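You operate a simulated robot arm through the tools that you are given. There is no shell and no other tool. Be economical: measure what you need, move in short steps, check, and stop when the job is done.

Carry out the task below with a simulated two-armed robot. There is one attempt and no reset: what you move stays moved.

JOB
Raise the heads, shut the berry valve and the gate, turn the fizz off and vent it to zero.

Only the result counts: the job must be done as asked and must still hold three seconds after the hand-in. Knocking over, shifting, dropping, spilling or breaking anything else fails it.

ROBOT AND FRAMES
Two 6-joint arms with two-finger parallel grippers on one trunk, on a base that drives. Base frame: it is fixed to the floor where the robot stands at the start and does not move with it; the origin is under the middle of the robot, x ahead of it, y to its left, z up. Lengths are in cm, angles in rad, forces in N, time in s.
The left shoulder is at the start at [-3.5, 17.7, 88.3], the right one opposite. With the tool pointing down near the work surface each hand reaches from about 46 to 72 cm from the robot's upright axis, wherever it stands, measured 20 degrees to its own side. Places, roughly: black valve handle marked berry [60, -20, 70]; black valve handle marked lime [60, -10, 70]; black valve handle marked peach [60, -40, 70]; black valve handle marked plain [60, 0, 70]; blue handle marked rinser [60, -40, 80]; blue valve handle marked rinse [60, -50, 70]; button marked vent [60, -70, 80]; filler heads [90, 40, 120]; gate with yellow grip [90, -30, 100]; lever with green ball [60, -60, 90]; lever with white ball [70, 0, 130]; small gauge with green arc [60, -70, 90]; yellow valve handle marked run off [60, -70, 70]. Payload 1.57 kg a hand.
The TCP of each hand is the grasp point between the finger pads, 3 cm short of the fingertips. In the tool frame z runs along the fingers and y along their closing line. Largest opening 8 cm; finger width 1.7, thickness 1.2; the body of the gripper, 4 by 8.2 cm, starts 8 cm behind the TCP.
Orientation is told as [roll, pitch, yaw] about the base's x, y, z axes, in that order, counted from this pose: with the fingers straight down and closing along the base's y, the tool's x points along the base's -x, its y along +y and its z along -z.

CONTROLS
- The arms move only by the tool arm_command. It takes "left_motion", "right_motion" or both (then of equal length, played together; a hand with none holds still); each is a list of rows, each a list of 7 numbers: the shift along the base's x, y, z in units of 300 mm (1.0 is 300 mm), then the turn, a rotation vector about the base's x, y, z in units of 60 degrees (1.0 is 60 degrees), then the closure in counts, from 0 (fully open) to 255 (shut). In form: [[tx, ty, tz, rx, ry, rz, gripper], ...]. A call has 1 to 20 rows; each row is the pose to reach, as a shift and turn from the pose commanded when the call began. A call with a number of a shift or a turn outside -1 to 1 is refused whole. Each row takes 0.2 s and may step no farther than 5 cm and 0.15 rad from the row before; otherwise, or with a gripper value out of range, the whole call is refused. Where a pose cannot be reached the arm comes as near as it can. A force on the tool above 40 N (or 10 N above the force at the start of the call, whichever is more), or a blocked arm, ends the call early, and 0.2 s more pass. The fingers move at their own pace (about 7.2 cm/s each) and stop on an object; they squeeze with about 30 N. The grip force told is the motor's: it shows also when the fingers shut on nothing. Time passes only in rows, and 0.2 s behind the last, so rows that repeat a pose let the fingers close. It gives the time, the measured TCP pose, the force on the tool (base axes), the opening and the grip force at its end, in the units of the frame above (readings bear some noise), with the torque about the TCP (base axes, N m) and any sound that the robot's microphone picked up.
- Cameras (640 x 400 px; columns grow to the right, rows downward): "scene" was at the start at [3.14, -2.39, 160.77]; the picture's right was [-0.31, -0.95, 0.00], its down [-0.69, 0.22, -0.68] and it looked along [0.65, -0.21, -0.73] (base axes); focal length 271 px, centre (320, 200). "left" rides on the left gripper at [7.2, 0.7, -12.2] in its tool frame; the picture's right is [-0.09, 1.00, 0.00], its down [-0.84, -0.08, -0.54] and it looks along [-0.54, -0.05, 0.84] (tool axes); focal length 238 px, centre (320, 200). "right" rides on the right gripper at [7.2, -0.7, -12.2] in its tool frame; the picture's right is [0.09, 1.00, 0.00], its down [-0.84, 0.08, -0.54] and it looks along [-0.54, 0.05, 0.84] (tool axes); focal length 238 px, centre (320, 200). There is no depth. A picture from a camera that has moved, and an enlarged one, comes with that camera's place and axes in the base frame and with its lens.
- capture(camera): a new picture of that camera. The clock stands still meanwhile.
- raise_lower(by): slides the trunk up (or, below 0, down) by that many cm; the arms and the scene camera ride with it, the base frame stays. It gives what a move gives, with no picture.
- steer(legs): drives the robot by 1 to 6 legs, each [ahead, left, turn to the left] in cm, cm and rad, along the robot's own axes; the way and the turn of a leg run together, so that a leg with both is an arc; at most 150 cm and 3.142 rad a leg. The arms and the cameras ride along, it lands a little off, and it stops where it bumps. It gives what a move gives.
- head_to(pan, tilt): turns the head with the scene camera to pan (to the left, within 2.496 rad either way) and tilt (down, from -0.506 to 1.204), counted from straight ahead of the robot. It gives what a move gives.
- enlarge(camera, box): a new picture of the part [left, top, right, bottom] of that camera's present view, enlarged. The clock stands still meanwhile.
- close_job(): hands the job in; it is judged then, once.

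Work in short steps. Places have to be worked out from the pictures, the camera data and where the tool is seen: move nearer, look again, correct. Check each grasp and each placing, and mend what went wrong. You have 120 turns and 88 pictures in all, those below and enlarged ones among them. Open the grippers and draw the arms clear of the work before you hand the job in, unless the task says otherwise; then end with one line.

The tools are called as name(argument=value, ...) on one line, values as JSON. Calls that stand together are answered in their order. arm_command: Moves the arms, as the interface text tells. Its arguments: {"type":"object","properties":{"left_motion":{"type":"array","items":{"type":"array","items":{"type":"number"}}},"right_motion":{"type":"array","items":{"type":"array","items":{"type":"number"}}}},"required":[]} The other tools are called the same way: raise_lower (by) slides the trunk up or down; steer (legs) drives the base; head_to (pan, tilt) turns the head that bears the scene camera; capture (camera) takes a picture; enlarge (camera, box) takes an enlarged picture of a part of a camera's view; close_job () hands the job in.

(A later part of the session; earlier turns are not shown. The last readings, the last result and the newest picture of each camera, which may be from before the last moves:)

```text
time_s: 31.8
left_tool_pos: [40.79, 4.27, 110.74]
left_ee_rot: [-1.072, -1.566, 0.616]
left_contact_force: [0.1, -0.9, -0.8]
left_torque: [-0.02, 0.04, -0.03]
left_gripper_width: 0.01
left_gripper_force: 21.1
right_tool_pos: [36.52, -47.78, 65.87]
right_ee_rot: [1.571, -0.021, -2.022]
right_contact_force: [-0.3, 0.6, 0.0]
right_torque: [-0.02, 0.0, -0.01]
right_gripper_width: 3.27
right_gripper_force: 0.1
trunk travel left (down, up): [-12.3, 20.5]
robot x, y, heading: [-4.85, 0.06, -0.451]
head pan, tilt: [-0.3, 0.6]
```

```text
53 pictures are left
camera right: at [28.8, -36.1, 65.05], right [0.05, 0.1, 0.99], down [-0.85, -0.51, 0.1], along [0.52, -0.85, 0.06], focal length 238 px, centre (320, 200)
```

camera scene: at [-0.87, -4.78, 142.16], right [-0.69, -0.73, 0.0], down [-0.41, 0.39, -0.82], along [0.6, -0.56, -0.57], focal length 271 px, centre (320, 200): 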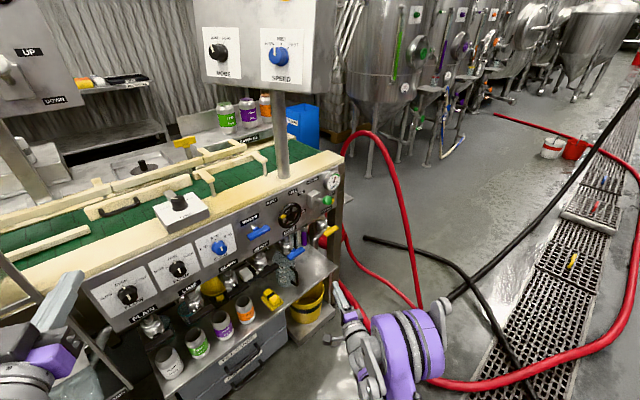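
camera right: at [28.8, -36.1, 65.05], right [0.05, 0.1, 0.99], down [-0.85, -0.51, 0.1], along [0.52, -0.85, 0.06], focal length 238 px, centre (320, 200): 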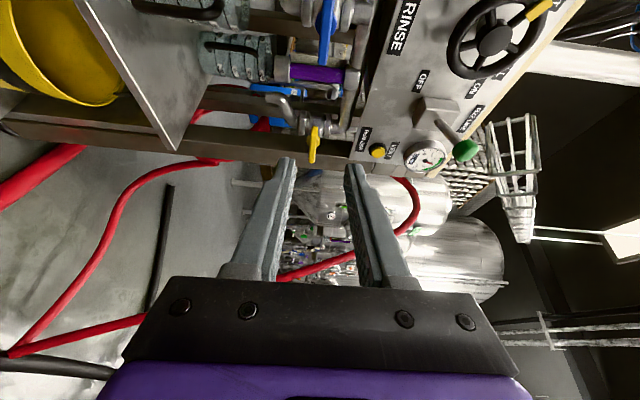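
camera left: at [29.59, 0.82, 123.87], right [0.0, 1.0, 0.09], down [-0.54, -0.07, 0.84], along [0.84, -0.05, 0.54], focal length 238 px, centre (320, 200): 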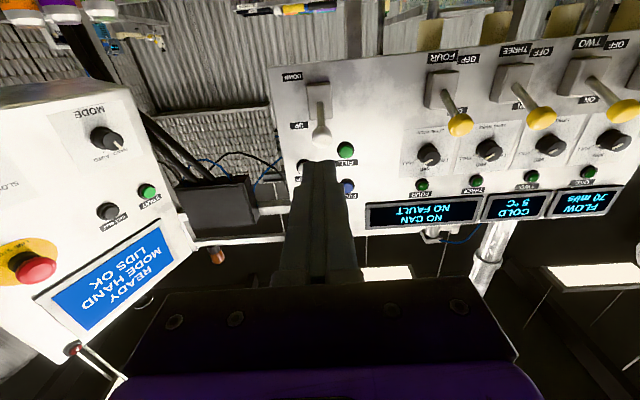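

The wrist view confirms the ball at (55, -60.8, 88). I raise the right hand with fingers shut to z≈93, still clear of the panel.

arm_command(right_motion=[[0, 0, 0.15, 0, 0, 0, 255], [0, 0, 0.3, 0, 0, 0, 255], [0, 0, 0.45, 0, 0, 0, 255], [0, 0, 0.6, 0, 0, 0, 255], [0, 0, 0.75, 0, 0, 0, 255], [0, 0, 0.907, 0, 0, 0, 255]])

capture(camera="right")

```text
time_s: 33.2
left_tool_pos: [40.86, 4.32, 110.86]
left_ee_rot: [-1.185, -1.568, 0.729]
left_contact_force: [-0.4, -0.5, 0.1]
left_torque: [-0.02, -0.01, 0.0]
left_gripper_width: 0.0
left_gripper_force: 20.5
right_tool_pos: [36.34, -47.79, 93.38]
right_ee_rot: [1.571, -0.021, -2.025]
right_contact_force: [-0.2, 0.1, 0.6]
right_torque: [0.0, 0.02, -0.02]
right_gripper_width: 0.0
right_gripper_force: 21.5
trunk travel left (down, up): [-12.3, 20.5]
robot x, y, heading: [-4.73, 0.06, -0.451]
head pan, tilt: [-0.3, 0.6]
```

```text
52 pictures are left
camera right: at [28.63, -35.99, 92.49], right [0.05, 0.1, 0.99], down [-0.85, -0.51, 0.09], along [0.52, -0.85, 0.06], focal length 238 px, centre (320, 200)
```

right: 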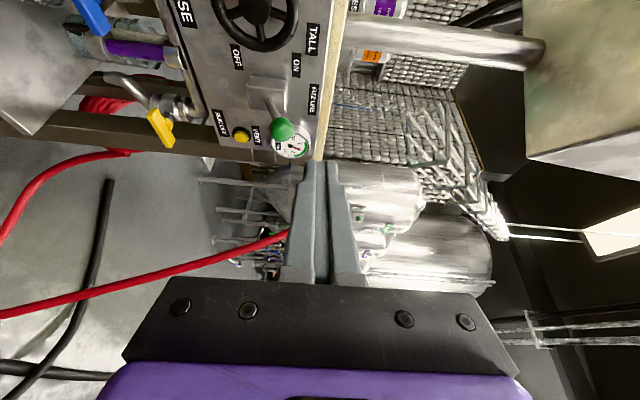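

Ball consistent at z≈88.3. I move the hand forward over the lever stem.

arm_command(right_motion=[[0.129, -0.083, 0, 0, 0, 0, 255], [0.258, -0.167, 0, 0, 0, 0, 255], [0.387, -0.25, 0, 0, 0, 0, 255], [0.516, -0.334, 0, 0, 0, 0, 255], [0.645, -0.417, 0, 0, 0, 0, 255]])

capture(camera="right")

enlarge(camera="scene", box=[240, 120, 400, 260])

```text
time_s: 34.4
left_tool_pos: [40.89, 4.23, 110.71]
left_ee_rot: [-0.928, -1.566, 0.472]
left_contact_force: [-0.3, -0.4, -0.9]
left_torque: [0.03, 0.02, 0.02]
left_gripper_width: 0.0
left_gripper_force: 21.3
right_tool_pos: [55.9, -60.47, 93.1]
right_ee_rot: [1.57, -0.021, -2.025]
right_contact_force: [0.5, -0.3, 0.2]
right_torque: [-0.01, -0.03, -0.01]
right_gripper_width: 0.0
right_gripper_force: 21.0
trunk travel left (down, up): [-12.3, 20.5]
robot x, y, heading: [-5.14, -0.57, -0.451]
head pan, tilt: [-0.3, 0.6]
```

```text
51 pictures are left
camera right: at [48.22, -48.71, 92.31], right [0.05, 0.1, 0.99], down [-0.85, -0.51, 0.09], along [0.52, -0.85, 0.06], focal length 238 px, centre (320, 200)
```

right: 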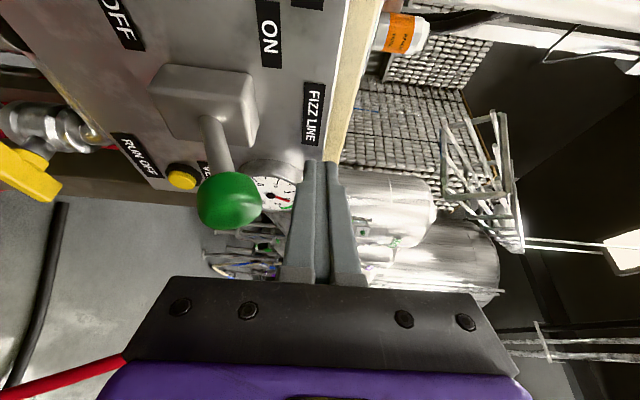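

```text
2.86 times, centred on (320, 190) of scene
camera zoom: at [-0.79, -4.85, 142.16], right [-0.69, -0.73, 0.0], down [-0.41, 0.39, -0.82], along [0.6, -0.56, -0.57], focal length 773 px, centre (320, 229)
```

zoom: 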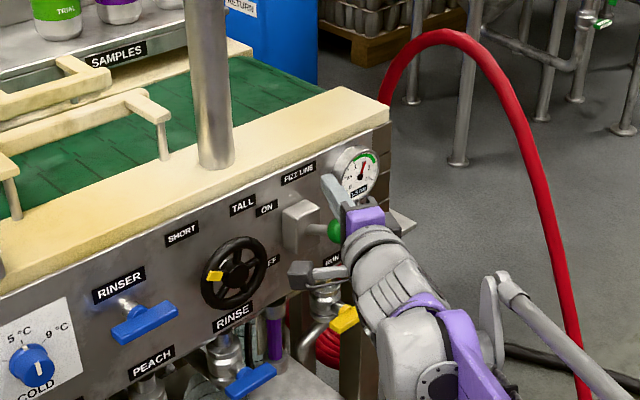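

Fingers are over the ball. I press down in small steps until the stop.

arm_command(right_motion=[[0, 0, -0.04, 0, 0, 0, 255], [0, 0, -0.08, 0, 0, 0, 255], [0, 0, -0.11, 0, 0, 0, 255], [0, 0, -0.14, 0, 0, 0, 255], [0, 0, -0.17, 0, 0, 0, 255], [0, 0, -0.2, 0, 0, 0, 255], [0, 0, -0.23, 0, 0, 0, 255], [0, 0, -0.26, 0, 0, 0, 255], [0, 0, -0.29, 0, 0, 0, 255], [0, 0, -0.31, 0, 0, 0, 255], [0, 0, -0.33, 0, 0, 0, 255], [0, 0, -0.35, 0, 0, 0, 255]])

capture(camera="right")

```text
time_s: 36.4
left_tool_pos: [40.75, 4.5, 110.89]
left_ee_rot: [-1.345, -1.568, 0.89]
left_contact_force: [-0.4, -0.3, -0.1]
left_torque: [0.0, 0.0, 0.0]
left_gripper_width: 0.0
left_gripper_force: 21.2
right_tool_pos: [55.67, -60.58, 85.02]
right_ee_rot: [1.58, -0.019, -2.023]
right_contact_force: [-3.0, 0.5, 14.0]
right_torque: [-0.06, -0.32, -0.06]
right_gripper_width: 0.0
right_gripper_force: 21.3
trunk travel left (down, up): [-12.3, 20.5]
robot x, y, heading: [-4.91, -0.17, -0.462]
head pan, tilt: [-0.3, 0.6]
stopped in row 10 (right hand): the force on the tool passed its limit at 50 N (the readings are from after the stop); the commanded pose is now the measured one
```

```text
49 pictures are left
camera right: at [47.94, -48.85, 84.15], right [0.04, 0.1, 0.99], down [-0.85, -0.52, 0.09], along [0.52, -0.85, 0.07], focal length 238 px, centre (320, 200)
```

right: 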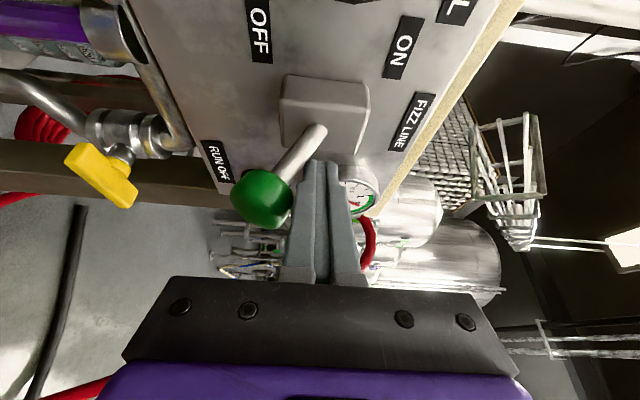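

Lever is at OFF against its stop. I lift off, back away and check lever and gauge.

arm_command(right_motion=[[0, 0, 0.1, 0, 0, 0, 255], [0, 0, 0.2, 0, 0, 0, 255], [-0.13, 0.06, 0.2, 0, 0, 0, 255], [-0.26, 0.12, 0.2, 0, 0, 0, 255], [-0.39, 0.12, 0.2, 0, 0, 0, 255]])

enlarge(camera="right", box=[170, 40, 370, 200])

enlarge(camera="scene", box=[280, 150, 380, 250])

```text
time_s: 37.6
left_tool_pos: [40.69, 4.35, 110.94]
left_ee_rot: [-1.156, -1.569, 0.7]
left_contact_force: [-0.8, 0.1, -0.2]
left_torque: [0.0, -0.01, 0.0]
left_gripper_width: 0.0
left_gripper_force: 21.0
right_tool_pos: [44.15, -57.03, 90.93]
right_ee_rot: [1.579, -0.017, -2.021]
right_contact_force: [1.5, 0.8, -0.1]
right_torque: [0.01, 0.0, 0.02]
right_gripper_width: 0.0
right_gripper_force: 20.9
trunk travel left (down, up): [-12.3, 20.5]
robot x, y, heading: [-4.81, -0.39, -0.451]
head pan, tilt: [-0.3, 0.6]
```

```text
2.50 times, centred on (270, 120) of right
camera zoom: at [36.33, -45.31, 90.0], right [0.04, 0.1, 0.99], down [-0.85, -0.52, 0.09], along [0.52, -0.85, 0.07], focal length 596 px, centre (445, 400)
```

zoom: 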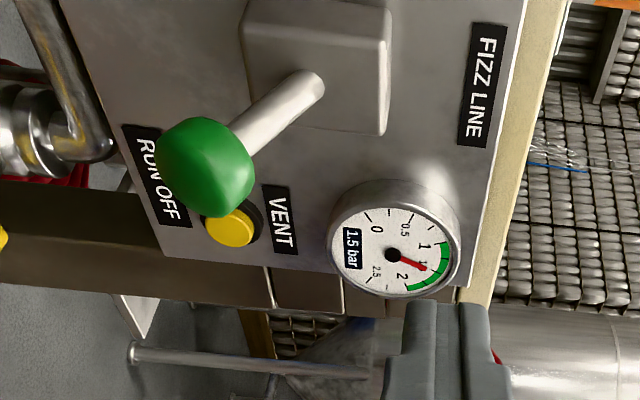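

```text
4.00 times, centred on (330, 200) of scene
camera zoom: at [-0.93, -4.79, 142.17], right [-0.69, -0.73, 0.0], down [-0.41, 0.39, -0.83], along [0.6, -0.57, -0.56], focal length 1082 px, centre (280, 200)
```

zoom: 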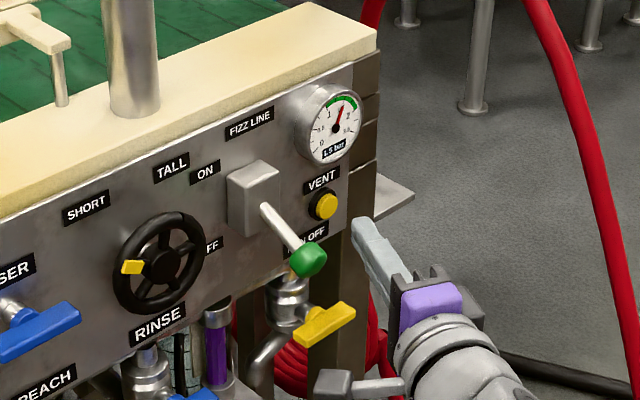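

Fizz is off; gauge still reads 1.5 bar. Vent button triangulates to (62.9, -71.3, 79). I need to get the base a bit nearer, so I look at the floor for hoses first.

head_to(pan=-0.5, tilt=1.15)

capture(camera="scene")

```text
time_s: 38.6
left_tool_pos: [40.84, 4.33, 110.81]
left_ee_rot: [-1.066, -1.567, 0.611]
left_contact_force: [0.1, -0.6, 0.4]
left_torque: [0.01, 0.03, 0.02]
left_gripper_width: 0.0
left_gripper_force: 21.5
right_tool_pos: [44.17, -57.08, 90.87]
right_ee_rot: [1.578, -0.02, -2.021]
right_contact_force: [0.2, -1.1, -0.8]
right_torque: [-0.03, -0.01, -0.04]
right_gripper_width: 0.0
right_gripper_force: 21.1
trunk travel left (down, up): [-12.3, 20.5]
robot x, y, heading: [-4.33, 0.05, -0.455]
head pan, tilt: [-0.499, 1.15]
```

```text
46 pictures are left
camera scene: at [-3.84, -3.61, 138.0], right [-0.82, -0.58, 0.0], down [-0.53, 0.74, -0.41], along [0.24, -0.33, -0.91], focal length 271 px, centre (320, 200)
```

scene: 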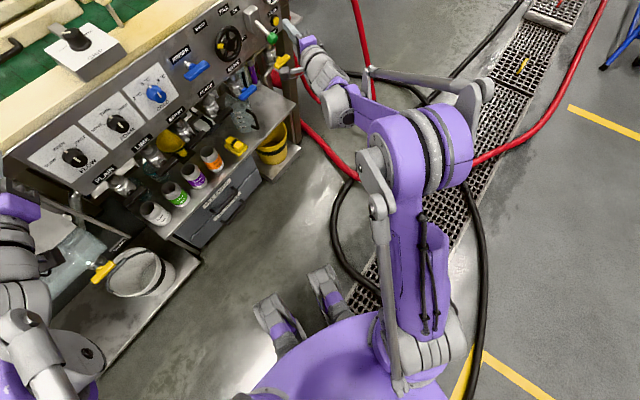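

Moving ahead along the robot's own heading is clear of the hose. First I retract the right hand and roll it back (camera below), and raise the left hand a bit for clearance.

arm_command(right_motion=[[-0.07, 0.03, 0, -0.126, 0.061, 0, 255], [-0.14, 0.06, 0, -0.252, 0.122, 0, 255], [-0.21, 0.09, 0, -0.378, 0.183, 0, 255], [-0.28, 0.12, 0, -0.504, 0.244, 0, 255], [-0.35, 0.15, 0, -0.63, 0.305, 0, 255], [-0.4, 0.18, 0, -0.756, 0.366, 0, 255], [-0.4, 0.18, 0, -0.882, 0.427, 0, 255]], left_motion=[[0, 0, 0.1, 0, 0, 0, 255], [0, 0, 0.2, 0, 0, 0, 255], [0, 0, 0.3, 0, 0, 0, 255], [0, 0, 0.4, 0, 0, 0, 255], [0, 0, 0.5, 0, 0, 0, 255], [0, 0, 0.5, 0, 0, 0, 255], [0, 0, 0.5, 0, 0, 0, 255]])

arm_command(right_motion=[[0, 0, -0.1, -0.117, 0.0566, 0, 255], [0, 0, -0.2, -0.234, 0.1132, 0, 255], [0, 0, -0.3, -0.351, 0.17, 0, 255], [0, 0, -0.38, -0.468, 0.226, 0, 255]])

steer(legs=[[14, 0, 0]])

capture(camera="scene")

capture(camera="right")

```text
time_s: 40.2
left_tool_pos: [40.74, 4.38, 125.84]
left_ee_rot: [-1.048, -1.565, 0.591]
left_contact_force: [0.5, -0.4, -0.4]
left_torque: [-0.04, 0.04, 0.01]
left_gripper_width: 0.02
left_gripper_force: 21.3
right_tool_pos: [32.01, -51.5, 90.75]
right_ee_rot: [1.577, -1.05, -2.022]
right_contact_force: [0.1, -0.8, 0.3]
right_torque: [-0.02, 0.02, -0.03]
right_gripper_width: 0.03
right_gripper_force: 21.4
trunk travel left (down, up): [-12.3, 20.5]
robot x, y, heading: [-4.66, -0.14, -0.458]
head pan, tilt: [-0.499, 1.15]
```

```text
time_s: 41.2
left_tool_pos: [40.82, 4.32, 125.78]
left_ee_rot: [-1.035, -1.566, 0.576]
left_contact_force: [0.6, -0.1, 0.3]
left_torque: [-0.01, 0.01, 0.0]
left_gripper_width: 0.01
left_gripper_force: 21.2
right_tool_pos: [32.21, -51.52, 79.39]
right_ee_rot: [-1.585, -1.549, 1.145]
right_contact_force: [-0.5, 0.2, -0.6]
right_torque: [0.02, 0.01, -0.01]
right_gripper_width: 0.03
right_gripper_force: 21.1
trunk travel left (down, up): [-12.3, 20.5]
robot x, y, heading: [-4.96, -0.04, -0.454]
head pan, tilt: [-0.499, 1.15]
```

```text
time_s: 42.5
left_tool_pos: [53.55, -2.21, 125.8]
left_ee_rot: [-0.932, -1.565, 0.473]
left_contact_force: [0.1, 0.2, 0.1]
left_torque: [0.02, 0.03, -0.05]
left_gripper_width: 0.01
left_gripper_force: 21.4
right_tool_pos: [44.78, -57.95, 79.28]
right_ee_rot: [-1.559, -1.553, 1.11]
right_contact_force: [-0.6, 0.9, -0.5]
right_torque: [0.0, -0.01, -0.01]
right_gripper_width: 0.0
right_gripper_force: 21.8
trunk travel left (down, up): [-12.3, 20.5]
robot x, y, heading: [7.53, -6.29, -0.46]
head pan, tilt: [-0.499, 1.15]
```

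```text
45 pictures are left
camera scene: at [8.91, -9.89, 138.0], right [-0.82, -0.57, 0.0], down [-0.53, 0.75, -0.41], along [0.23, -0.33, -0.91], focal length 271 px, centre (320, 200)
```

scene: 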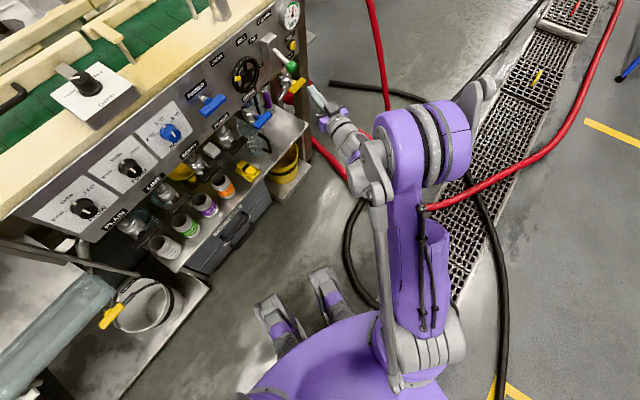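

```text
44 pictures are left
camera right: at [33.51, -53.44, 72.17], right [0.43, 0.9, -0.11], down [-0.45, 0.32, 0.84], along [0.78, -0.31, 0.54], focal length 238 px, centre (320, 200)
```

right: 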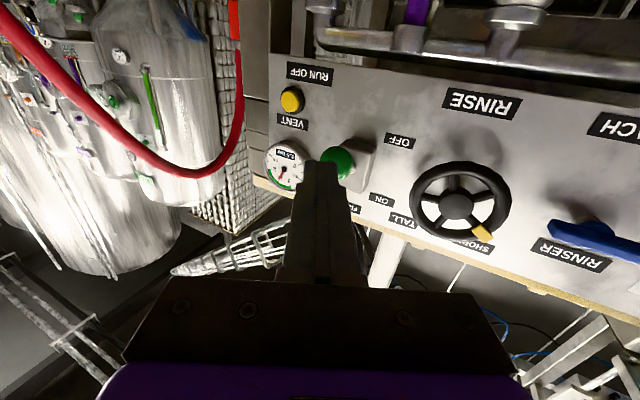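

Button confirmed at (62.9, -71.3, 78.6). I shift the hand sideways, yaw it a little, then forward to a pre-press position.

arm_command(right_motion=[[0, -0.1, -0.01, 0, 0, 0.07, 255], [0, -0.2, -0.02, 0, 0, 0.14, 255], [0, -0.3, -0.02, 0, 0, 0.21, 255], [0, -0.42, -0.02, 0, 0, 0.21, 255], [0.12, -0.42, -0.02, 0, 0, 0.21, 255], [0.24, -0.42, -0.02, 0, 0, 0.21, 255], [0.35, -0.42, -0.02, 0, 0, 0.21, 255]])

capture(camera="right")

enlarge(camera="scene", box=[220, 0, 380, 120])

```text
time_s: 44.1
left_tool_pos: [53.53, -2.1, 125.71]
left_ee_rot: [-1.034, -1.565, 0.575]
left_contact_force: [-0.3, -0.6, 0.7]
left_torque: [-0.01, -0.01, 0.0]
left_gripper_width: 0.0
left_gripper_force: 21.5
right_tool_pos: [55.24, -70.55, 78.64]
right_ee_rot: [-1.585, -1.552, 1.356]
right_contact_force: [0.8, -1.1, 0.3]
right_torque: [0.01, 0.01, 0.01]
right_gripper_width: 0.0
right_gripper_force: 21.1
trunk travel left (down, up): [-12.3, 20.5]
robot x, y, heading: [8.05, -6.1, -0.462]
head pan, tilt: [-0.499, 1.15]
```

```text
43 pictures are left
camera right: at [43.27, -68.63, 71.52], right [0.22, 0.97, -0.11], down [-0.51, 0.21, 0.84], along [0.83, -0.13, 0.54], focal length 238 px, centre (320, 200)
```

right: 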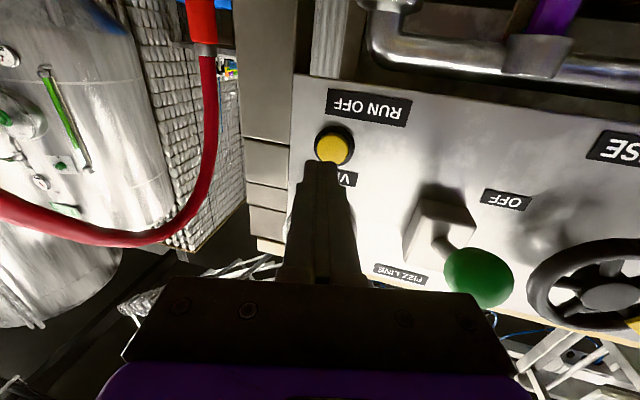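

```text
3.33 times, centred on (300, 60) of scene
camera zoom: at [8.87, -9.84, 138.0], right [-0.82, -0.57, 0.0], down [-0.52, 0.75, -0.41], along [0.23, -0.33, -0.91], focal length 902 px, centre (387, 667)
```

zoom: 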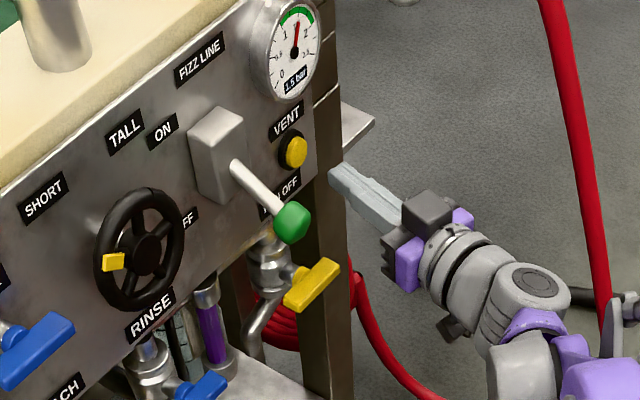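

Tip lined up with the button (y -71.2, z 78.6). I press along +x in small steps and hold.

arm_command(right_motion=[[0.06, 0, 0, 0, 0, 0, 255], [0.12, 0, 0, 0, 0, 0, 255], [0.14, 0, 0, 0, 0, 0, 255], [0.15, 0, 0, 0, 0, 0, 255], [0.16, 0, 0, 0, 0, 0, 255], [0.17, 0, 0, 0, 0, 0, 255], [0.175, 0, 0, 0, 0, 0, 255], [0.175, 0, 0, 0, 0, 0, 255], [0.175, 0, 0, 0, 0, 0, 255], [0.175, 0, 0, 0, 0, 0, 255]])

enlarge(camera="scene", box=[240, 0, 340, 80])

```text
time_s: 46.3
left_tool_pos: [53.27, -2.22, 125.96]
left_ee_rot: [-1.325, -1.567, 0.866]
left_contact_force: [-0.8, -0.3, 0.4]
left_torque: [0.03, -0.07, -0.05]
left_gripper_width: 0.0
left_gripper_force: 20.9
right_tool_pos: [60.16, -70.63, 78.71]
right_ee_rot: [-1.681, -1.553, 1.451]
right_contact_force: [-23.1, -3.8, -1.1]
right_torque: [-0.01, 0.03, -0.11]
right_gripper_width: 0.02
right_gripper_force: 21.3
trunk travel left (down, up): [-12.3, 20.5]
robot x, y, heading: [8.41, -6.58, -0.469]
head pan, tilt: [-0.499, 1.15]
heard: click
```

```text
5.00 times, centred on (290, 40) of scene
camera zoom: at [8.58, -9.9, 138.0], right [-0.82, -0.57, 0.0], down [-0.52, 0.75, -0.41], along [0.24, -0.33, -0.91], focal length 1353 px, centre (470, 1000)
```

zoom: 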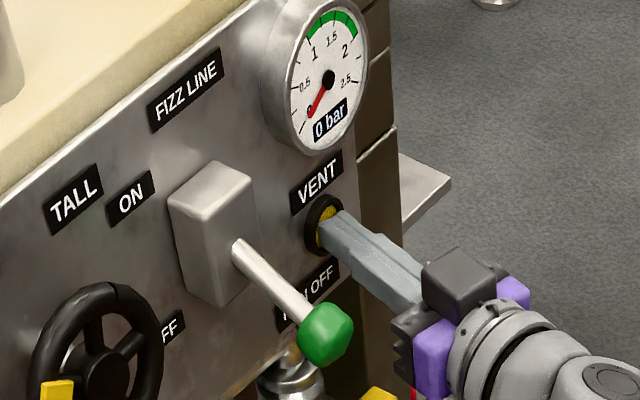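

The button clicked and the gauge shows 0 bar. I hold a little longer, then withdraw straight back.

arm_command(right_motion=[[0, 0, 0, 0, 0, 0, 255], [0, 0, 0, 0, 0, 0, 255], [0, 0, 0, 0, 0, 0, 255], [0, 0, 0, 0, 0, 0, 255], [0, 0, 0, 0, 0, 0, 255], [-0.1, 0, 0, 0, 0, 0, 255], [-0.25, 0, 0, 0, 0, 0, 255], [-0.4, 0, 0, 0, 0, 0, 255], [-0.5, 0, 0, 0, 0, 0, 255]])

enlarge(camera="scene", box=[240, 0, 340, 80])

head_to(pan=0.25, tilt=0.5)

capture(camera="scene")

```text
time_s: 48.3
left_tool_pos: [53.48, -2.1, 125.83]
left_ee_rot: [-1.108, -1.568, 0.646]
left_contact_force: [-0.1, 0.8, -0.4]
left_torque: [0.03, -0.01, 0.0]
left_gripper_width: 0.0
left_gripper_force: 21.2
right_tool_pos: [45.15, -70.36, 78.94]
right_ee_rot: [-1.605, -1.551, 1.379]
right_contact_force: [0.0, 0.1, -0.5]
right_torque: [-0.02, 0.02, 0.02]
right_gripper_width: 0.0
right_gripper_force: 21.1
trunk travel left (down, up): [-12.3, 20.5]
robot x, y, heading: [8.08, -6.19, -0.452]
head pan, tilt: [-0.499, 1.15]
```

```text
5.00 times, centred on (290, 40) of scene
camera zoom: at [8.79, -9.84, 138.0], right [-0.82, -0.58, 0.0], down [-0.52, 0.75, -0.41], along [0.24, -0.33, -0.91], focal length 1353 px, centre (470, 1000)
```

zoom: 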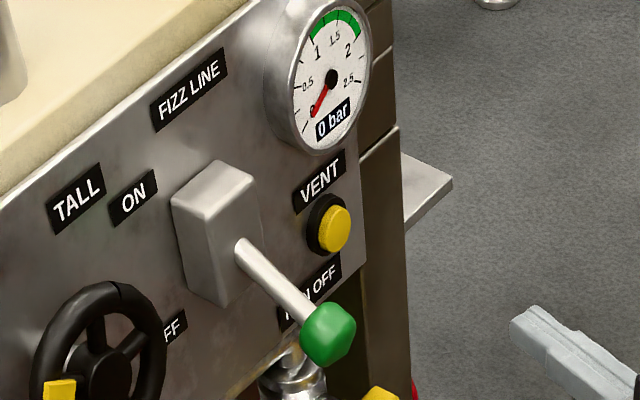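

```text
time_s: 49.4
left_tool_pos: [53.47, -2.12, 125.85]
left_ee_rot: [-1.069, -1.566, 0.611]
left_contact_force: [0.3, -0.3, 0.2]
left_torque: [-0.03, -0.02, -0.01]
left_gripper_width: 0.0
left_gripper_force: 21.2
right_tool_pos: [45.27, -70.42, 78.87]
right_ee_rot: [-1.598, -1.551, 1.369]
right_contact_force: [-0.3, -0.5, 0.1]
right_torque: [-0.03, 0.02, -0.01]
right_gripper_width: 0.0
right_gripper_force: 20.9
trunk travel left (down, up): [-12.3, 20.5]
robot x, y, heading: [8.18, -6.16, -0.461]
head pan, tilt: [0.25, 0.499]
```

```text
39 pictures are left
camera scene: at [14.3, -6.87, 143.07], right [-0.21, -0.98, 0.0], down [-0.47, 0.1, -0.88], along [0.86, -0.18, -0.48], focal length 271 px, centre (320, 200)
```

scene: 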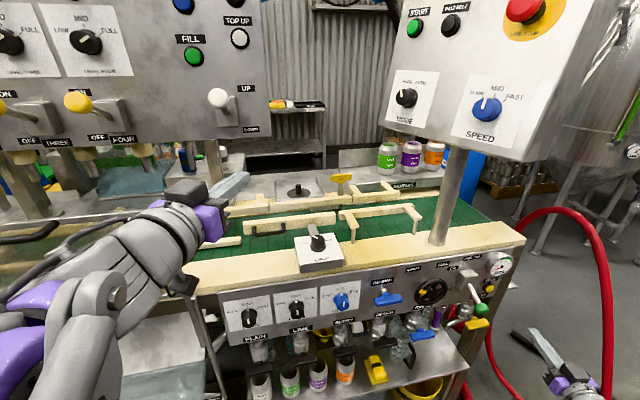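

Fizz is off and vented to 0. Now the gate: I zoom in on the yellow grip.

enlarge(camera="scene", box=[230, 150, 430, 260])

capture(camera="left")

```text
3.20 times, centred on (330, 205) of scene
camera zoom: at [14.3, -6.87, 143.07], right [-0.21, -0.98, 0.0], down [-0.47, 0.1, -0.88], along [0.86, -0.18, -0.48], focal length 866 px, centre (288, 184)
```

zoom: 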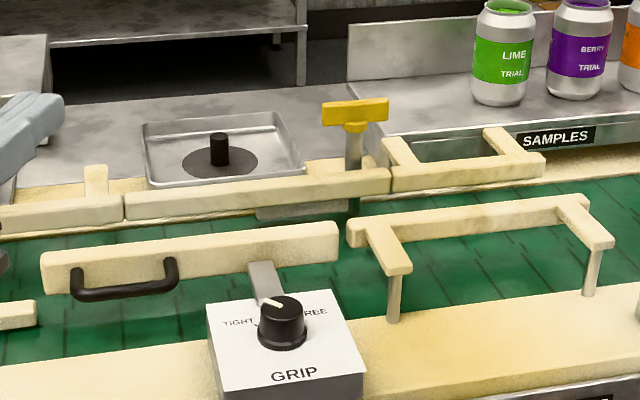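

```text
37 pictures are left
camera left: at [42.61, 3.93, 118.67], right [0.44, 0.89, 0.09], down [-0.52, 0.17, 0.84], along [0.73, -0.42, 0.54], focal length 238 px, centre (320, 200)
```

left: 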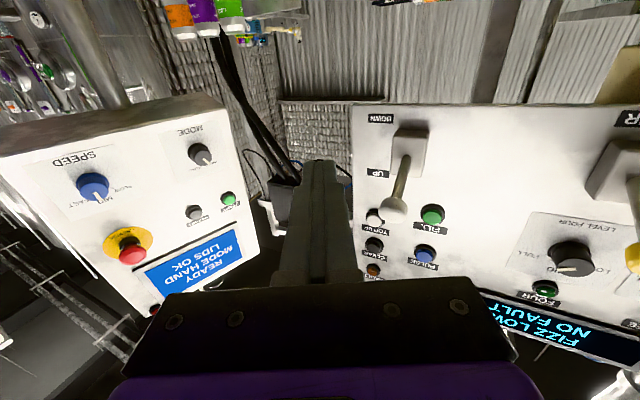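

To see how the gate moves, I bring the left hand, tilted 60° down, over the lane in front of the gate and look with its camera.

arm_command(left_motion=[[0.05, -0.1, -0.02, 0.054, 0.112, 0, 255], [0.1, -0.2, -0.04, 0.109, 0.225, 0, 255], [0.18, -0.3, -0.06, 0.163, 0.337, 0, 255], [0.26, -0.4, -0.09, 0.217, 0.45, 0, 255], [0.34, -0.5, -0.12, 0.272, 0.562, 0, 255], [0.44, -0.6, -0.16, 0.326, 0.675, 0, 255], [0.54, -0.68, -0.2, 0.38, 0.787, 0, 255], [0.62, -0.73, -0.26, 0.435, 0.9, 0, 255]])

capture(camera="left")

capture(camera="scene")

```text
time_s: 51.2
left_tool_pos: [67.16, -16.41, 115.13]
left_ee_rot: [-0.225, -0.609, -0.313]
left_contact_force: [0.6, -0.3, 1.0]
left_torque: [0.0, 0.0, 0.0]
left_gripper_width: 0.01
left_gripper_force: 21.2
left hand out of reach, approached as far as the arm can: row 4, 5, 6, 7, 8
right_tool_pos: [45.3, -70.46, 78.93]
right_ee_rot: [-1.587, -1.551, 1.361]
right_contact_force: [-0.6, -0.8, -0.5]
right_torque: [-0.02, 0.01, -0.01]
right_gripper_width: 0.0
right_gripper_force: 21.2
trunk travel left (down, up): [-12.3, 20.5]
robot x, y, heading: [7.89, -6.29, -0.458]
head pan, tilt: [0.25, 0.499]
```

```text
36 pictures are left
camera left: at [55.97, -9.14, 120.63], right [0.49, 0.86, -0.13], down [0.37, -0.07, 0.93], along [0.79, -0.51, -0.35], focal length 238 px, centre (320, 200)
```

left: 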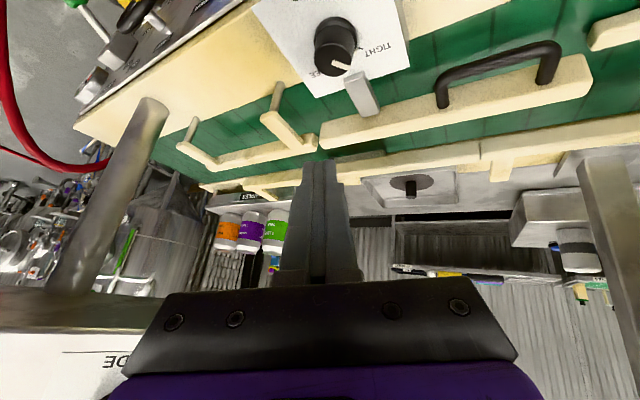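

```text
35 pictures are left
camera scene: at [14.33, -6.88, 143.08], right [-0.21, -0.98, 0.0], down [-0.47, 0.1, -0.88], along [0.86, -0.18, -0.48], focal length 271 px, centre (320, 200)
```

scene: 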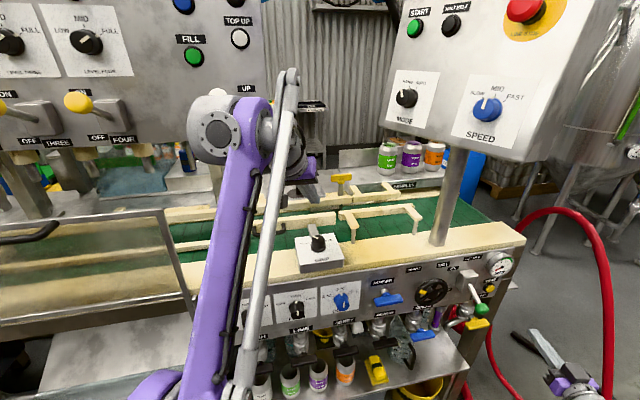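

The closed fingers hide the gate; I open them to look between.

arm_command(left_motion=[[0, 0, 0, 0, 0, 0, 0], [0, 0, 0, 0, 0, 0, 0], [0, 0, 0, 0, 0, 0, 0]])

enlarge(camera="left", box=[190, 90, 450, 250])

```text
time_s: 52.0
left_tool_pos: [67.16, -16.3, 115.03]
left_ee_rot: [-0.228, -0.614, -0.313]
left_contact_force: [-0.2, 0.0, 0.0]
left_torque: [-0.01, 0.0, -0.02]
left_gripper_width: 8.0
left_gripper_force: 0.0
right_tool_pos: [45.14, -70.33, 78.8]
right_ee_rot: [-1.597, -1.552, 1.369]
right_contact_force: [0.2, -0.3, -0.2]
right_torque: [-0.02, -0.02, -0.02]
right_gripper_width: 0.0
right_gripper_force: 21.6
trunk travel left (down, up): [-12.3, 20.5]
robot x, y, heading: [8.12, -6.2, -0.461]
head pan, tilt: [0.25, 0.499]
```

```text
2.46 times, centred on (320, 170) of left
camera zoom: at [55.94, -9.14, 120.65], right [0.49, 0.86, -0.13], down [0.37, -0.07, 0.93], along [0.79, -0.51, -0.35], focal length 587 px, centre (320, 274)
```

zoom: 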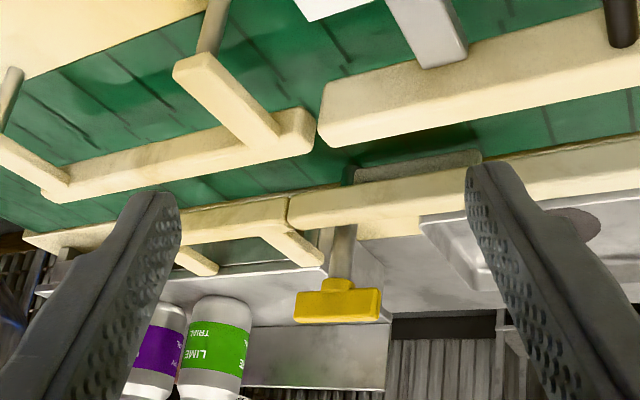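

The T grip (≈(91, -30, 107.5), bar along y) tops a stem whose plate lies along the far rail toward +y: a swing gate, so it shuts by a +90° turn of the T. I retract both hands, then raise the trunk.

arm_command(left_motion=[[-0.1, 0.05, 0, 0, 0, 0, 255], [-0.2, 0.1, 0, 0, 0, 0, 255], [-0.3, 0.15, 0, 0, 0, 0, 255], [-0.4, 0.2, 0, 0, 0, 0, 255], [-0.5, 0.25, 0, 0, 0, 0, 255]], right_motion=[[-0.1, 0, 0, 0, 0, 0, 255], [-0.2, 0, 0, 0, 0, 0, 255], [-0.3, 0, 0, 0, 0, 0, 255], [-0.4, 0, 0, 0, 0, 0, 255], [-0.5, 0, 0, 0, 0, 0, 255]])

raise_lower(by=20)

capture(camera="scene")

```text
time_s: 53.2
left_tool_pos: [51.94, -8.81, 115.11]
left_ee_rot: [-0.229, -0.611, -0.315]
left_contact_force: [-0.1, -0.9, -0.5]
left_torque: [0.01, 0.01, 0.02]
left_gripper_width: 0.0
left_gripper_force: 21.4
right_tool_pos: [30.31, -70.45, 78.93]
right_ee_rot: [-1.657, -1.555, 1.43]
right_contact_force: [-1.2, -1.3, 0.5]
right_torque: [0.0, -0.01, -0.02]
right_gripper_width: 0.0
right_gripper_force: 21.4
trunk travel left (down, up): [-12.3, 20.5]
robot x, y, heading: [7.6, -6.32, -0.461]
head pan, tilt: [0.25, 0.499]
```

```text
time_s: 55.4
left_tool_pos: [52.0, -8.98, 135.11]
left_ee_rot: [-0.242, -0.613, -0.305]
left_contact_force: [0.2, -0.3, 0.1]
left_torque: [-0.02, 0.02, 0.01]
left_gripper_width: 0.02
left_gripper_force: 21.4
right_tool_pos: [30.36, -70.54, 98.82]
right_ee_rot: [-1.602, -1.55, 1.375]
right_contact_force: [-0.6, -0.2, -0.7]
right_torque: [0.03, 0.02, 0.02]
right_gripper_width: 0.0
right_gripper_force: 21.1
trunk travel left (down, up): [-32.3, 0.5]
robot x, y, heading: [8.11, -5.82, -0.457]
head pan, tilt: [0.25, 0.499]
```

```text
33 pictures are left
camera scene: at [12.74, -6.09, 163.51], right [-0.21, -0.98, 0.0], down [-0.47, 0.1, -0.88], along [0.86, -0.18, -0.48], focal length 271 px, centre (320, 200)
```

scene: 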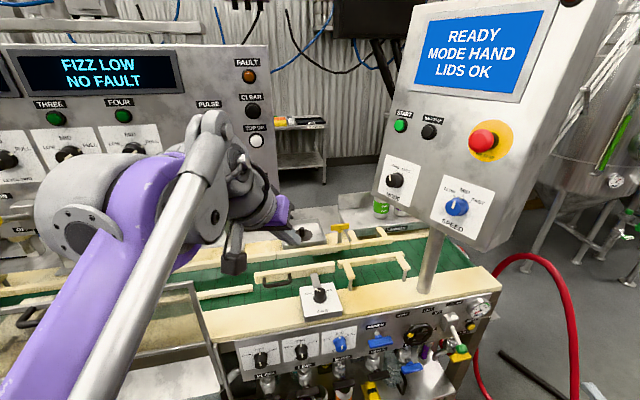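

I now turn the left hand to point along +x, 22° below horizontal, at about (58, -26, 118), then drive 12 cm in +x.

arm_command(left_motion=[[0.03, -0.1, -0.1, 0.0091, -0.0941, 0.0762, 255], [0.06, -0.2, -0.2, 0.0182, -0.1882, 0.1524, 255], [0.1, -0.3, -0.3, 0.0273, -0.2823, 0.2286, 255], [0.14, -0.4, -0.4, 0.0363, -0.3764, 0.3047, 255], [0.18, -0.5, -0.5, 0.0454, -0.4705, 0.3809, 255], [0.2, -0.56, -0.57, 0.0545, -0.5646, 0.4571, 255]])

steer(legs=[[10.77, 5.3, 0]])

capture(camera="left")

capture(camera="scene")

```text
time_s: 56.8
left_tool_pos: [64.46, -0.27, 119.28]
left_ee_rot: [-0.326, -1.123, 0.098]
left_contact_force: [0.0, 0.0, 0.9]
left_torque: [-0.01, 0.0, 0.02]
left_gripper_width: 0.0
left_gripper_force: 21.7
left hand out of reach, approached as far as the arm can: row 1, 2, 3, 4, 5, 6
right_tool_pos: [30.36, -70.44, 98.77]
right_ee_rot: [-1.604, -1.553, 1.375]
right_contact_force: [-0.2, -0.3, 0.2]
right_torque: [0.0, 0.01, 0.02]
right_gripper_width: 0.02
right_gripper_force: 21.3
trunk travel left (down, up): [-32.3, 0.5]
robot x, y, heading: [8.22, -6.72, -0.46]
head pan, tilt: [0.25, 0.499]
```

```text
time_s: 58.0
left_tool_pos: [76.32, -0.41, 119.22]
left_ee_rot: [-0.324, -1.122, 0.096]
left_contact_force: [0.0, -0.1, 0.1]
left_torque: [-0.02, 0.04, -0.03]
left_gripper_width: 0.0
left_gripper_force: 21.8
right_tool_pos: [42.29, -70.56, 98.62]
right_ee_rot: [-1.596, -1.553, 1.37]
right_contact_force: [-0.1, -0.6, 0.0]
right_torque: [0.0, 0.01, -0.04]
right_gripper_width: 0.03
right_gripper_force: 21.8
trunk travel left (down, up): [-32.3, 0.5]
robot x, y, heading: [20.01, -6.33, -0.456]
head pan, tilt: [0.25, 0.499]
```

```text
32 pictures are left
camera left: at [62.44, 2.88, 117.66], right [0.23, 0.97, -0.05], down [-0.13, 0.09, 0.99], along [0.96, -0.22, 0.15], focal length 238 px, centre (320, 200)
```

left: 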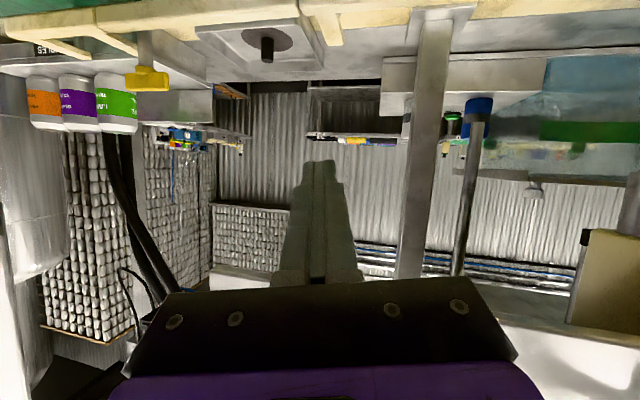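

```text
31 pictures are left
camera scene: at [24.69, -6.26, 163.49], right [-0.21, -0.98, 0.0], down [-0.47, 0.1, -0.88], along [0.86, -0.18, -0.48], focal length 271 px, centre (320, 200)
```

scene: 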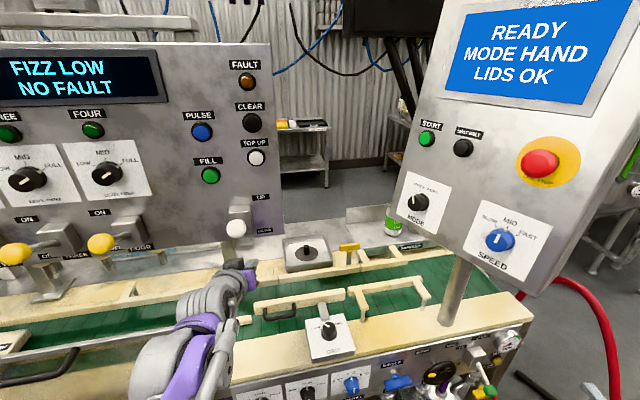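

The lever is still UP (its projected position fits). The left hand sits at (76, 0, 119) below the filler console; I move it sideways to the right toward the gate at the same height.

arm_command(left_motion=[[-0.05, -0.12, 0, 0, 0, 0, 255], [-0.1, -0.25, 0, 0, 0, 0, 255], [-0.12, -0.38, 0, 0, 0, 0, 255], [-0.12, -0.51, 0, 0, 0, 0, 255], [-0.12, -0.64, 0, 0, 0, 0, 255], [-0.12, -0.77, 0, 0, 0, 0, 255], [-0.12, -0.9, 0, 0, 0, 0, 255]])

capture(camera="scene")

```text
time_s: 59.6
left_tool_pos: [78.98, -7.47, 119.82]
left_ee_rot: [-0.357, -1.139, 0.008]
left_contact_force: [-1.0, -0.6, 0.2]
left_torque: [0.02, -0.02, 0.03]
left_gripper_width: 0.01
left_gripper_force: 21.7
left hand out of reach, approached as far as the arm can: row 1, 2, 3, 4, 5, 6, 7
right_tool_pos: [42.59, -70.58, 98.74]
right_ee_rot: [-1.562, -1.552, 1.334]
right_contact_force: [0.2, 0.1, -0.1]
right_torque: [-0.01, 0.01, 0.02]
right_gripper_width: 0.0
right_gripper_force: 21.7
trunk travel left (down, up): [-32.3, 0.5]
robot x, y, heading: [20.03, -6.18, -0.454]
head pan, tilt: [0.25, 0.499]
```

```text
30 pictures are left
camera scene: at [24.9, -6.33, 163.51], right [-0.21, -0.98, 0.0], down [-0.47, 0.1, -0.88], along [0.86, -0.18, -0.48], focal length 271 px, centre (320, 200)
```

scene: 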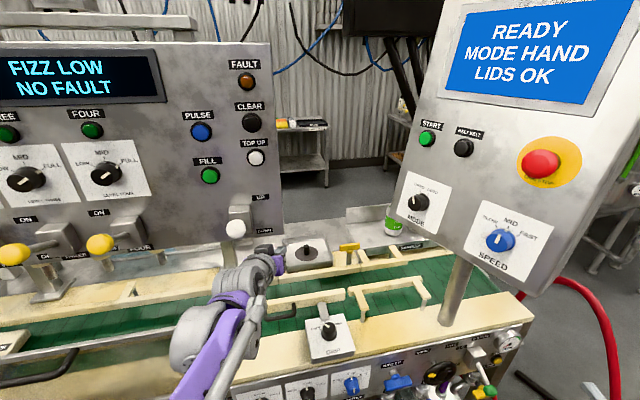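

The left arm appears stuck at a joint limit, so I use the right hand for the gate. It goes up and left in front of the machine below the console, turning to point along +x and 22° down.

arm_command(right_motion=[[0, 0, 0.15, 0, 0.046, 0.028, 255], [0, 0.06, 0.29, 0, 0.092, 0.056, 255], [0.02, 0.2, 0.35, 0, 0.138, 0.084, 255], [0.05, 0.35, 0.38, 0, 0.184, 0.112, 255], [0.08, 0.5, 0.4, 0, 0.23, 0.14, 255], [0.12, 0.65, 0.42, 0, 0.276, 0.168, 255], [0.16, 0.8, 0.44, 0, 0.322, 0.196, 255], [0.22, 0.93, 0.44, 0, 0.368, 0.224, 255]])

capture(camera="scene")

capture(camera="right")

```text
time_s: 61.4
left_tool_pos: [78.81, -7.29, 119.96]
left_ee_rot: [-0.358, -1.138, 0.01]
left_contact_force: [-0.1, 1.3, 0.8]
left_torque: [0.01, 0.0, 0.02]
left_gripper_width: 0.0
left_gripper_force: 21.1
right_tool_pos: [49.16, -42.75, 111.79]
right_ee_rot: [-0.156, -1.184, 0.167]
right_contact_force: [0.3, -0.5, 0.0]
right_torque: [0.0, 0.0, -0.04]
right_gripper_width: 0.0
right_gripper_force: 21.0
trunk travel left (down, up): [-32.3, 0.5]
robot x, y, heading: [19.86, -6.54, -0.458]
head pan, tilt: [0.25, 0.499]
```

```text
29 pictures are left
camera scene: at [24.77, -6.24, 163.51], right [-0.21, -0.98, 0.0], down [-0.47, 0.1, -0.88], along [0.86, -0.18, -0.48], focal length 271 px, centre (320, 200)
```

scene: 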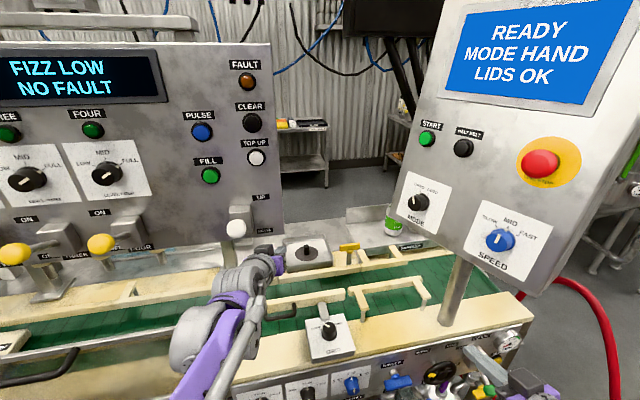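

```text
28 pictures are left
camera right: at [35.29, -43.91, 109.77], right [-0.06, 0.99, -0.14], down [-0.19, 0.13, 0.97], along [0.98, 0.08, 0.18], focal length 238 px, centre (320, 200)
```

right: 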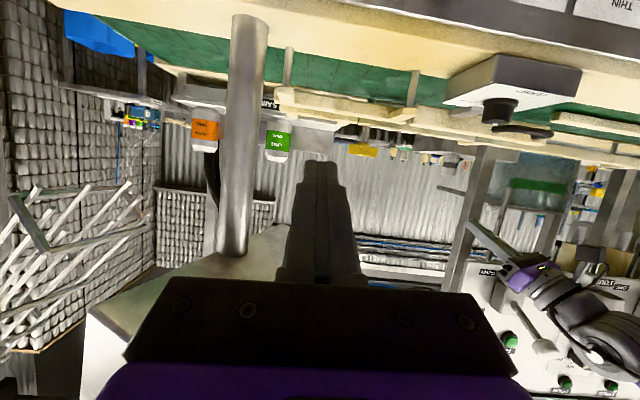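

The right hand moves freely and points along +x. I advance toward the gate at y≈-33.5, checking on the way.

arm_command(right_motion=[[0.12, 0.07, 0, 0, 0, 0, 255], [0.24, 0.15, 0, 0, 0, 0, 255], [0.36, 0.22, 0, 0, 0, 0, 255], [0.48, 0.3, 0, 0, 0, 0, 255], [0.6, 0.31, 0, 0, 0, 0, 255], [0.72, 0.31, 0, 0, 0, 0, 255], [0.84, 0.31, 0, 0, 0, 0, 255]])

capture(camera="scene")

capture(camera="right")

```text
time_s: 63.0
left_tool_pos: [78.93, -7.37, 119.9]
left_ee_rot: [-0.354, -1.138, 0.012]
left_contact_force: [0.3, -0.1, -0.6]
left_torque: [0.0, -0.01, -0.01]
left_gripper_width: 0.0
left_gripper_force: 21.6
right_tool_pos: [74.41, -33.39, 111.84]
right_ee_rot: [-0.155, -1.183, 0.167]
right_contact_force: [0.6, 0.5, 0.2]
right_torque: [0.01, 0.04, -0.05]
right_gripper_width: 0.0
right_gripper_force: 21.4
trunk travel left (down, up): [-32.3, 0.5]
robot x, y, heading: [19.61, -6.93, -0.464]
head pan, tilt: [0.25, 0.499]
```

```text
27 pictures are left
camera scene: at [24.92, -6.3, 163.51], right [-0.21, -0.98, 0.0], down [-0.47, 0.1, -0.88], along [0.86, -0.18, -0.48], focal length 271 px, centre (320, 200)
```

scene: 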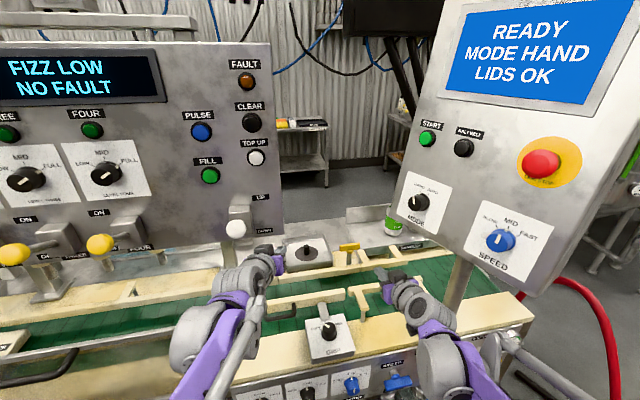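

```text
26 pictures are left
camera right: at [60.54, -34.71, 109.85], right [-0.06, 0.99, -0.14], down [-0.19, 0.13, 0.97], along [0.98, 0.08, 0.18], focal length 238 px, centre (320, 200)
```

right: 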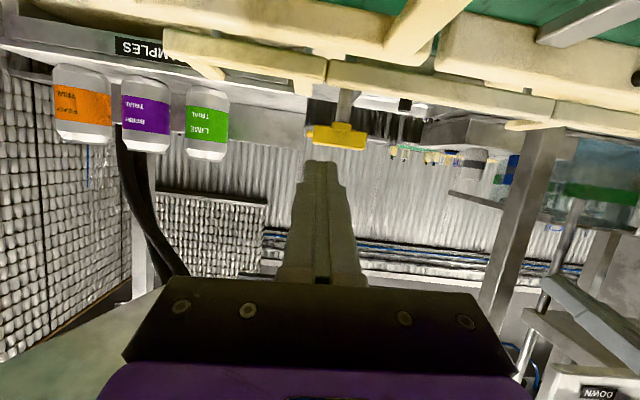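

The T spans y -34.8…-27.7 (centre -31.2), z≈107. I lower to its height and push its right end gently in +x.

arm_command(right_motion=[[0.08, -0.007, -0.06, 0, 0, 0, 255], [0.18, -0.007, -0.131, 0, 0, 0, 255], [0.3, -0.007, -0.131, 0, 0, 0, 255], [0.35, -0.007, -0.131, 0, 0, 0, 255], [0.39, -0.007, -0.131, 0, 0, 0, 255], [0.43, -0.007, -0.131, 0, 0, 0, 255], [0.47, -0.007, -0.131, 0, 0, 0, 255]])

capture(camera="right")

enlarge(camera="scene", box=[260, 200, 440, 320])

```text
time_s: 64.6
left_tool_pos: [78.87, -7.36, 119.98]
left_ee_rot: [-0.358, -1.138, 0.009]
left_contact_force: [0.3, 0.3, -0.8]
left_torque: [-0.02, 0.0, 0.0]
left_gripper_width: 0.0
left_gripper_force: 21.3
right_tool_pos: [88.51, -33.6, 108.14]
right_ee_rot: [-0.156, -1.184, 0.169]
right_contact_force: [-0.3, 0.1, 0.5]
right_torque: [0.02, 0.04, -0.02]
right_gripper_width: 0.0
right_gripper_force: 22.0
trunk travel left (down, up): [-32.3, 0.5]
robot x, y, heading: [19.79, -6.71, -0.458]
head pan, tilt: [0.25, 0.499]
```

```text
25 pictures are left
camera right: at [74.56, -34.76, 106.03], right [-0.06, 0.99, -0.14], down [-0.19, 0.13, 0.97], along [0.98, 0.09, 0.18], focal length 238 px, centre (320, 200)
```

right: 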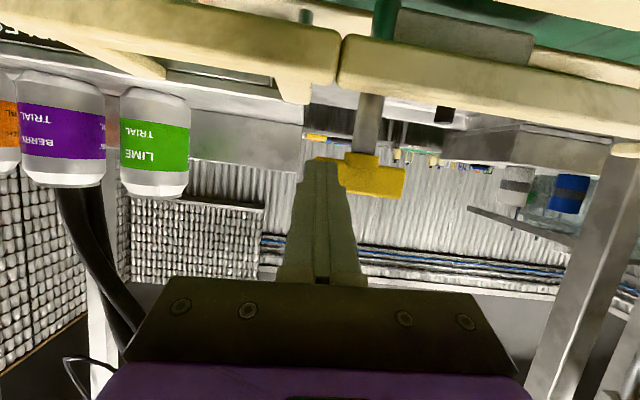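

```text
3.33 times, centred on (350, 260) of scene
camera zoom: at [24.82, -6.29, 163.51], right [-0.21, -0.98, 0.0], down [-0.47, 0.1, -0.88], along [0.86, -0.18, -0.48], focal length 902 px, centre (220, 0)
```

zoom: 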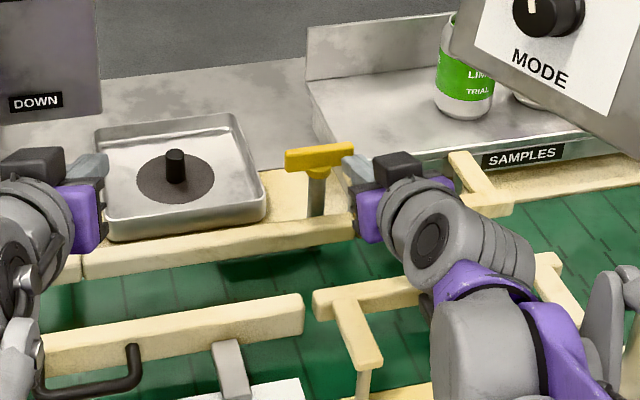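

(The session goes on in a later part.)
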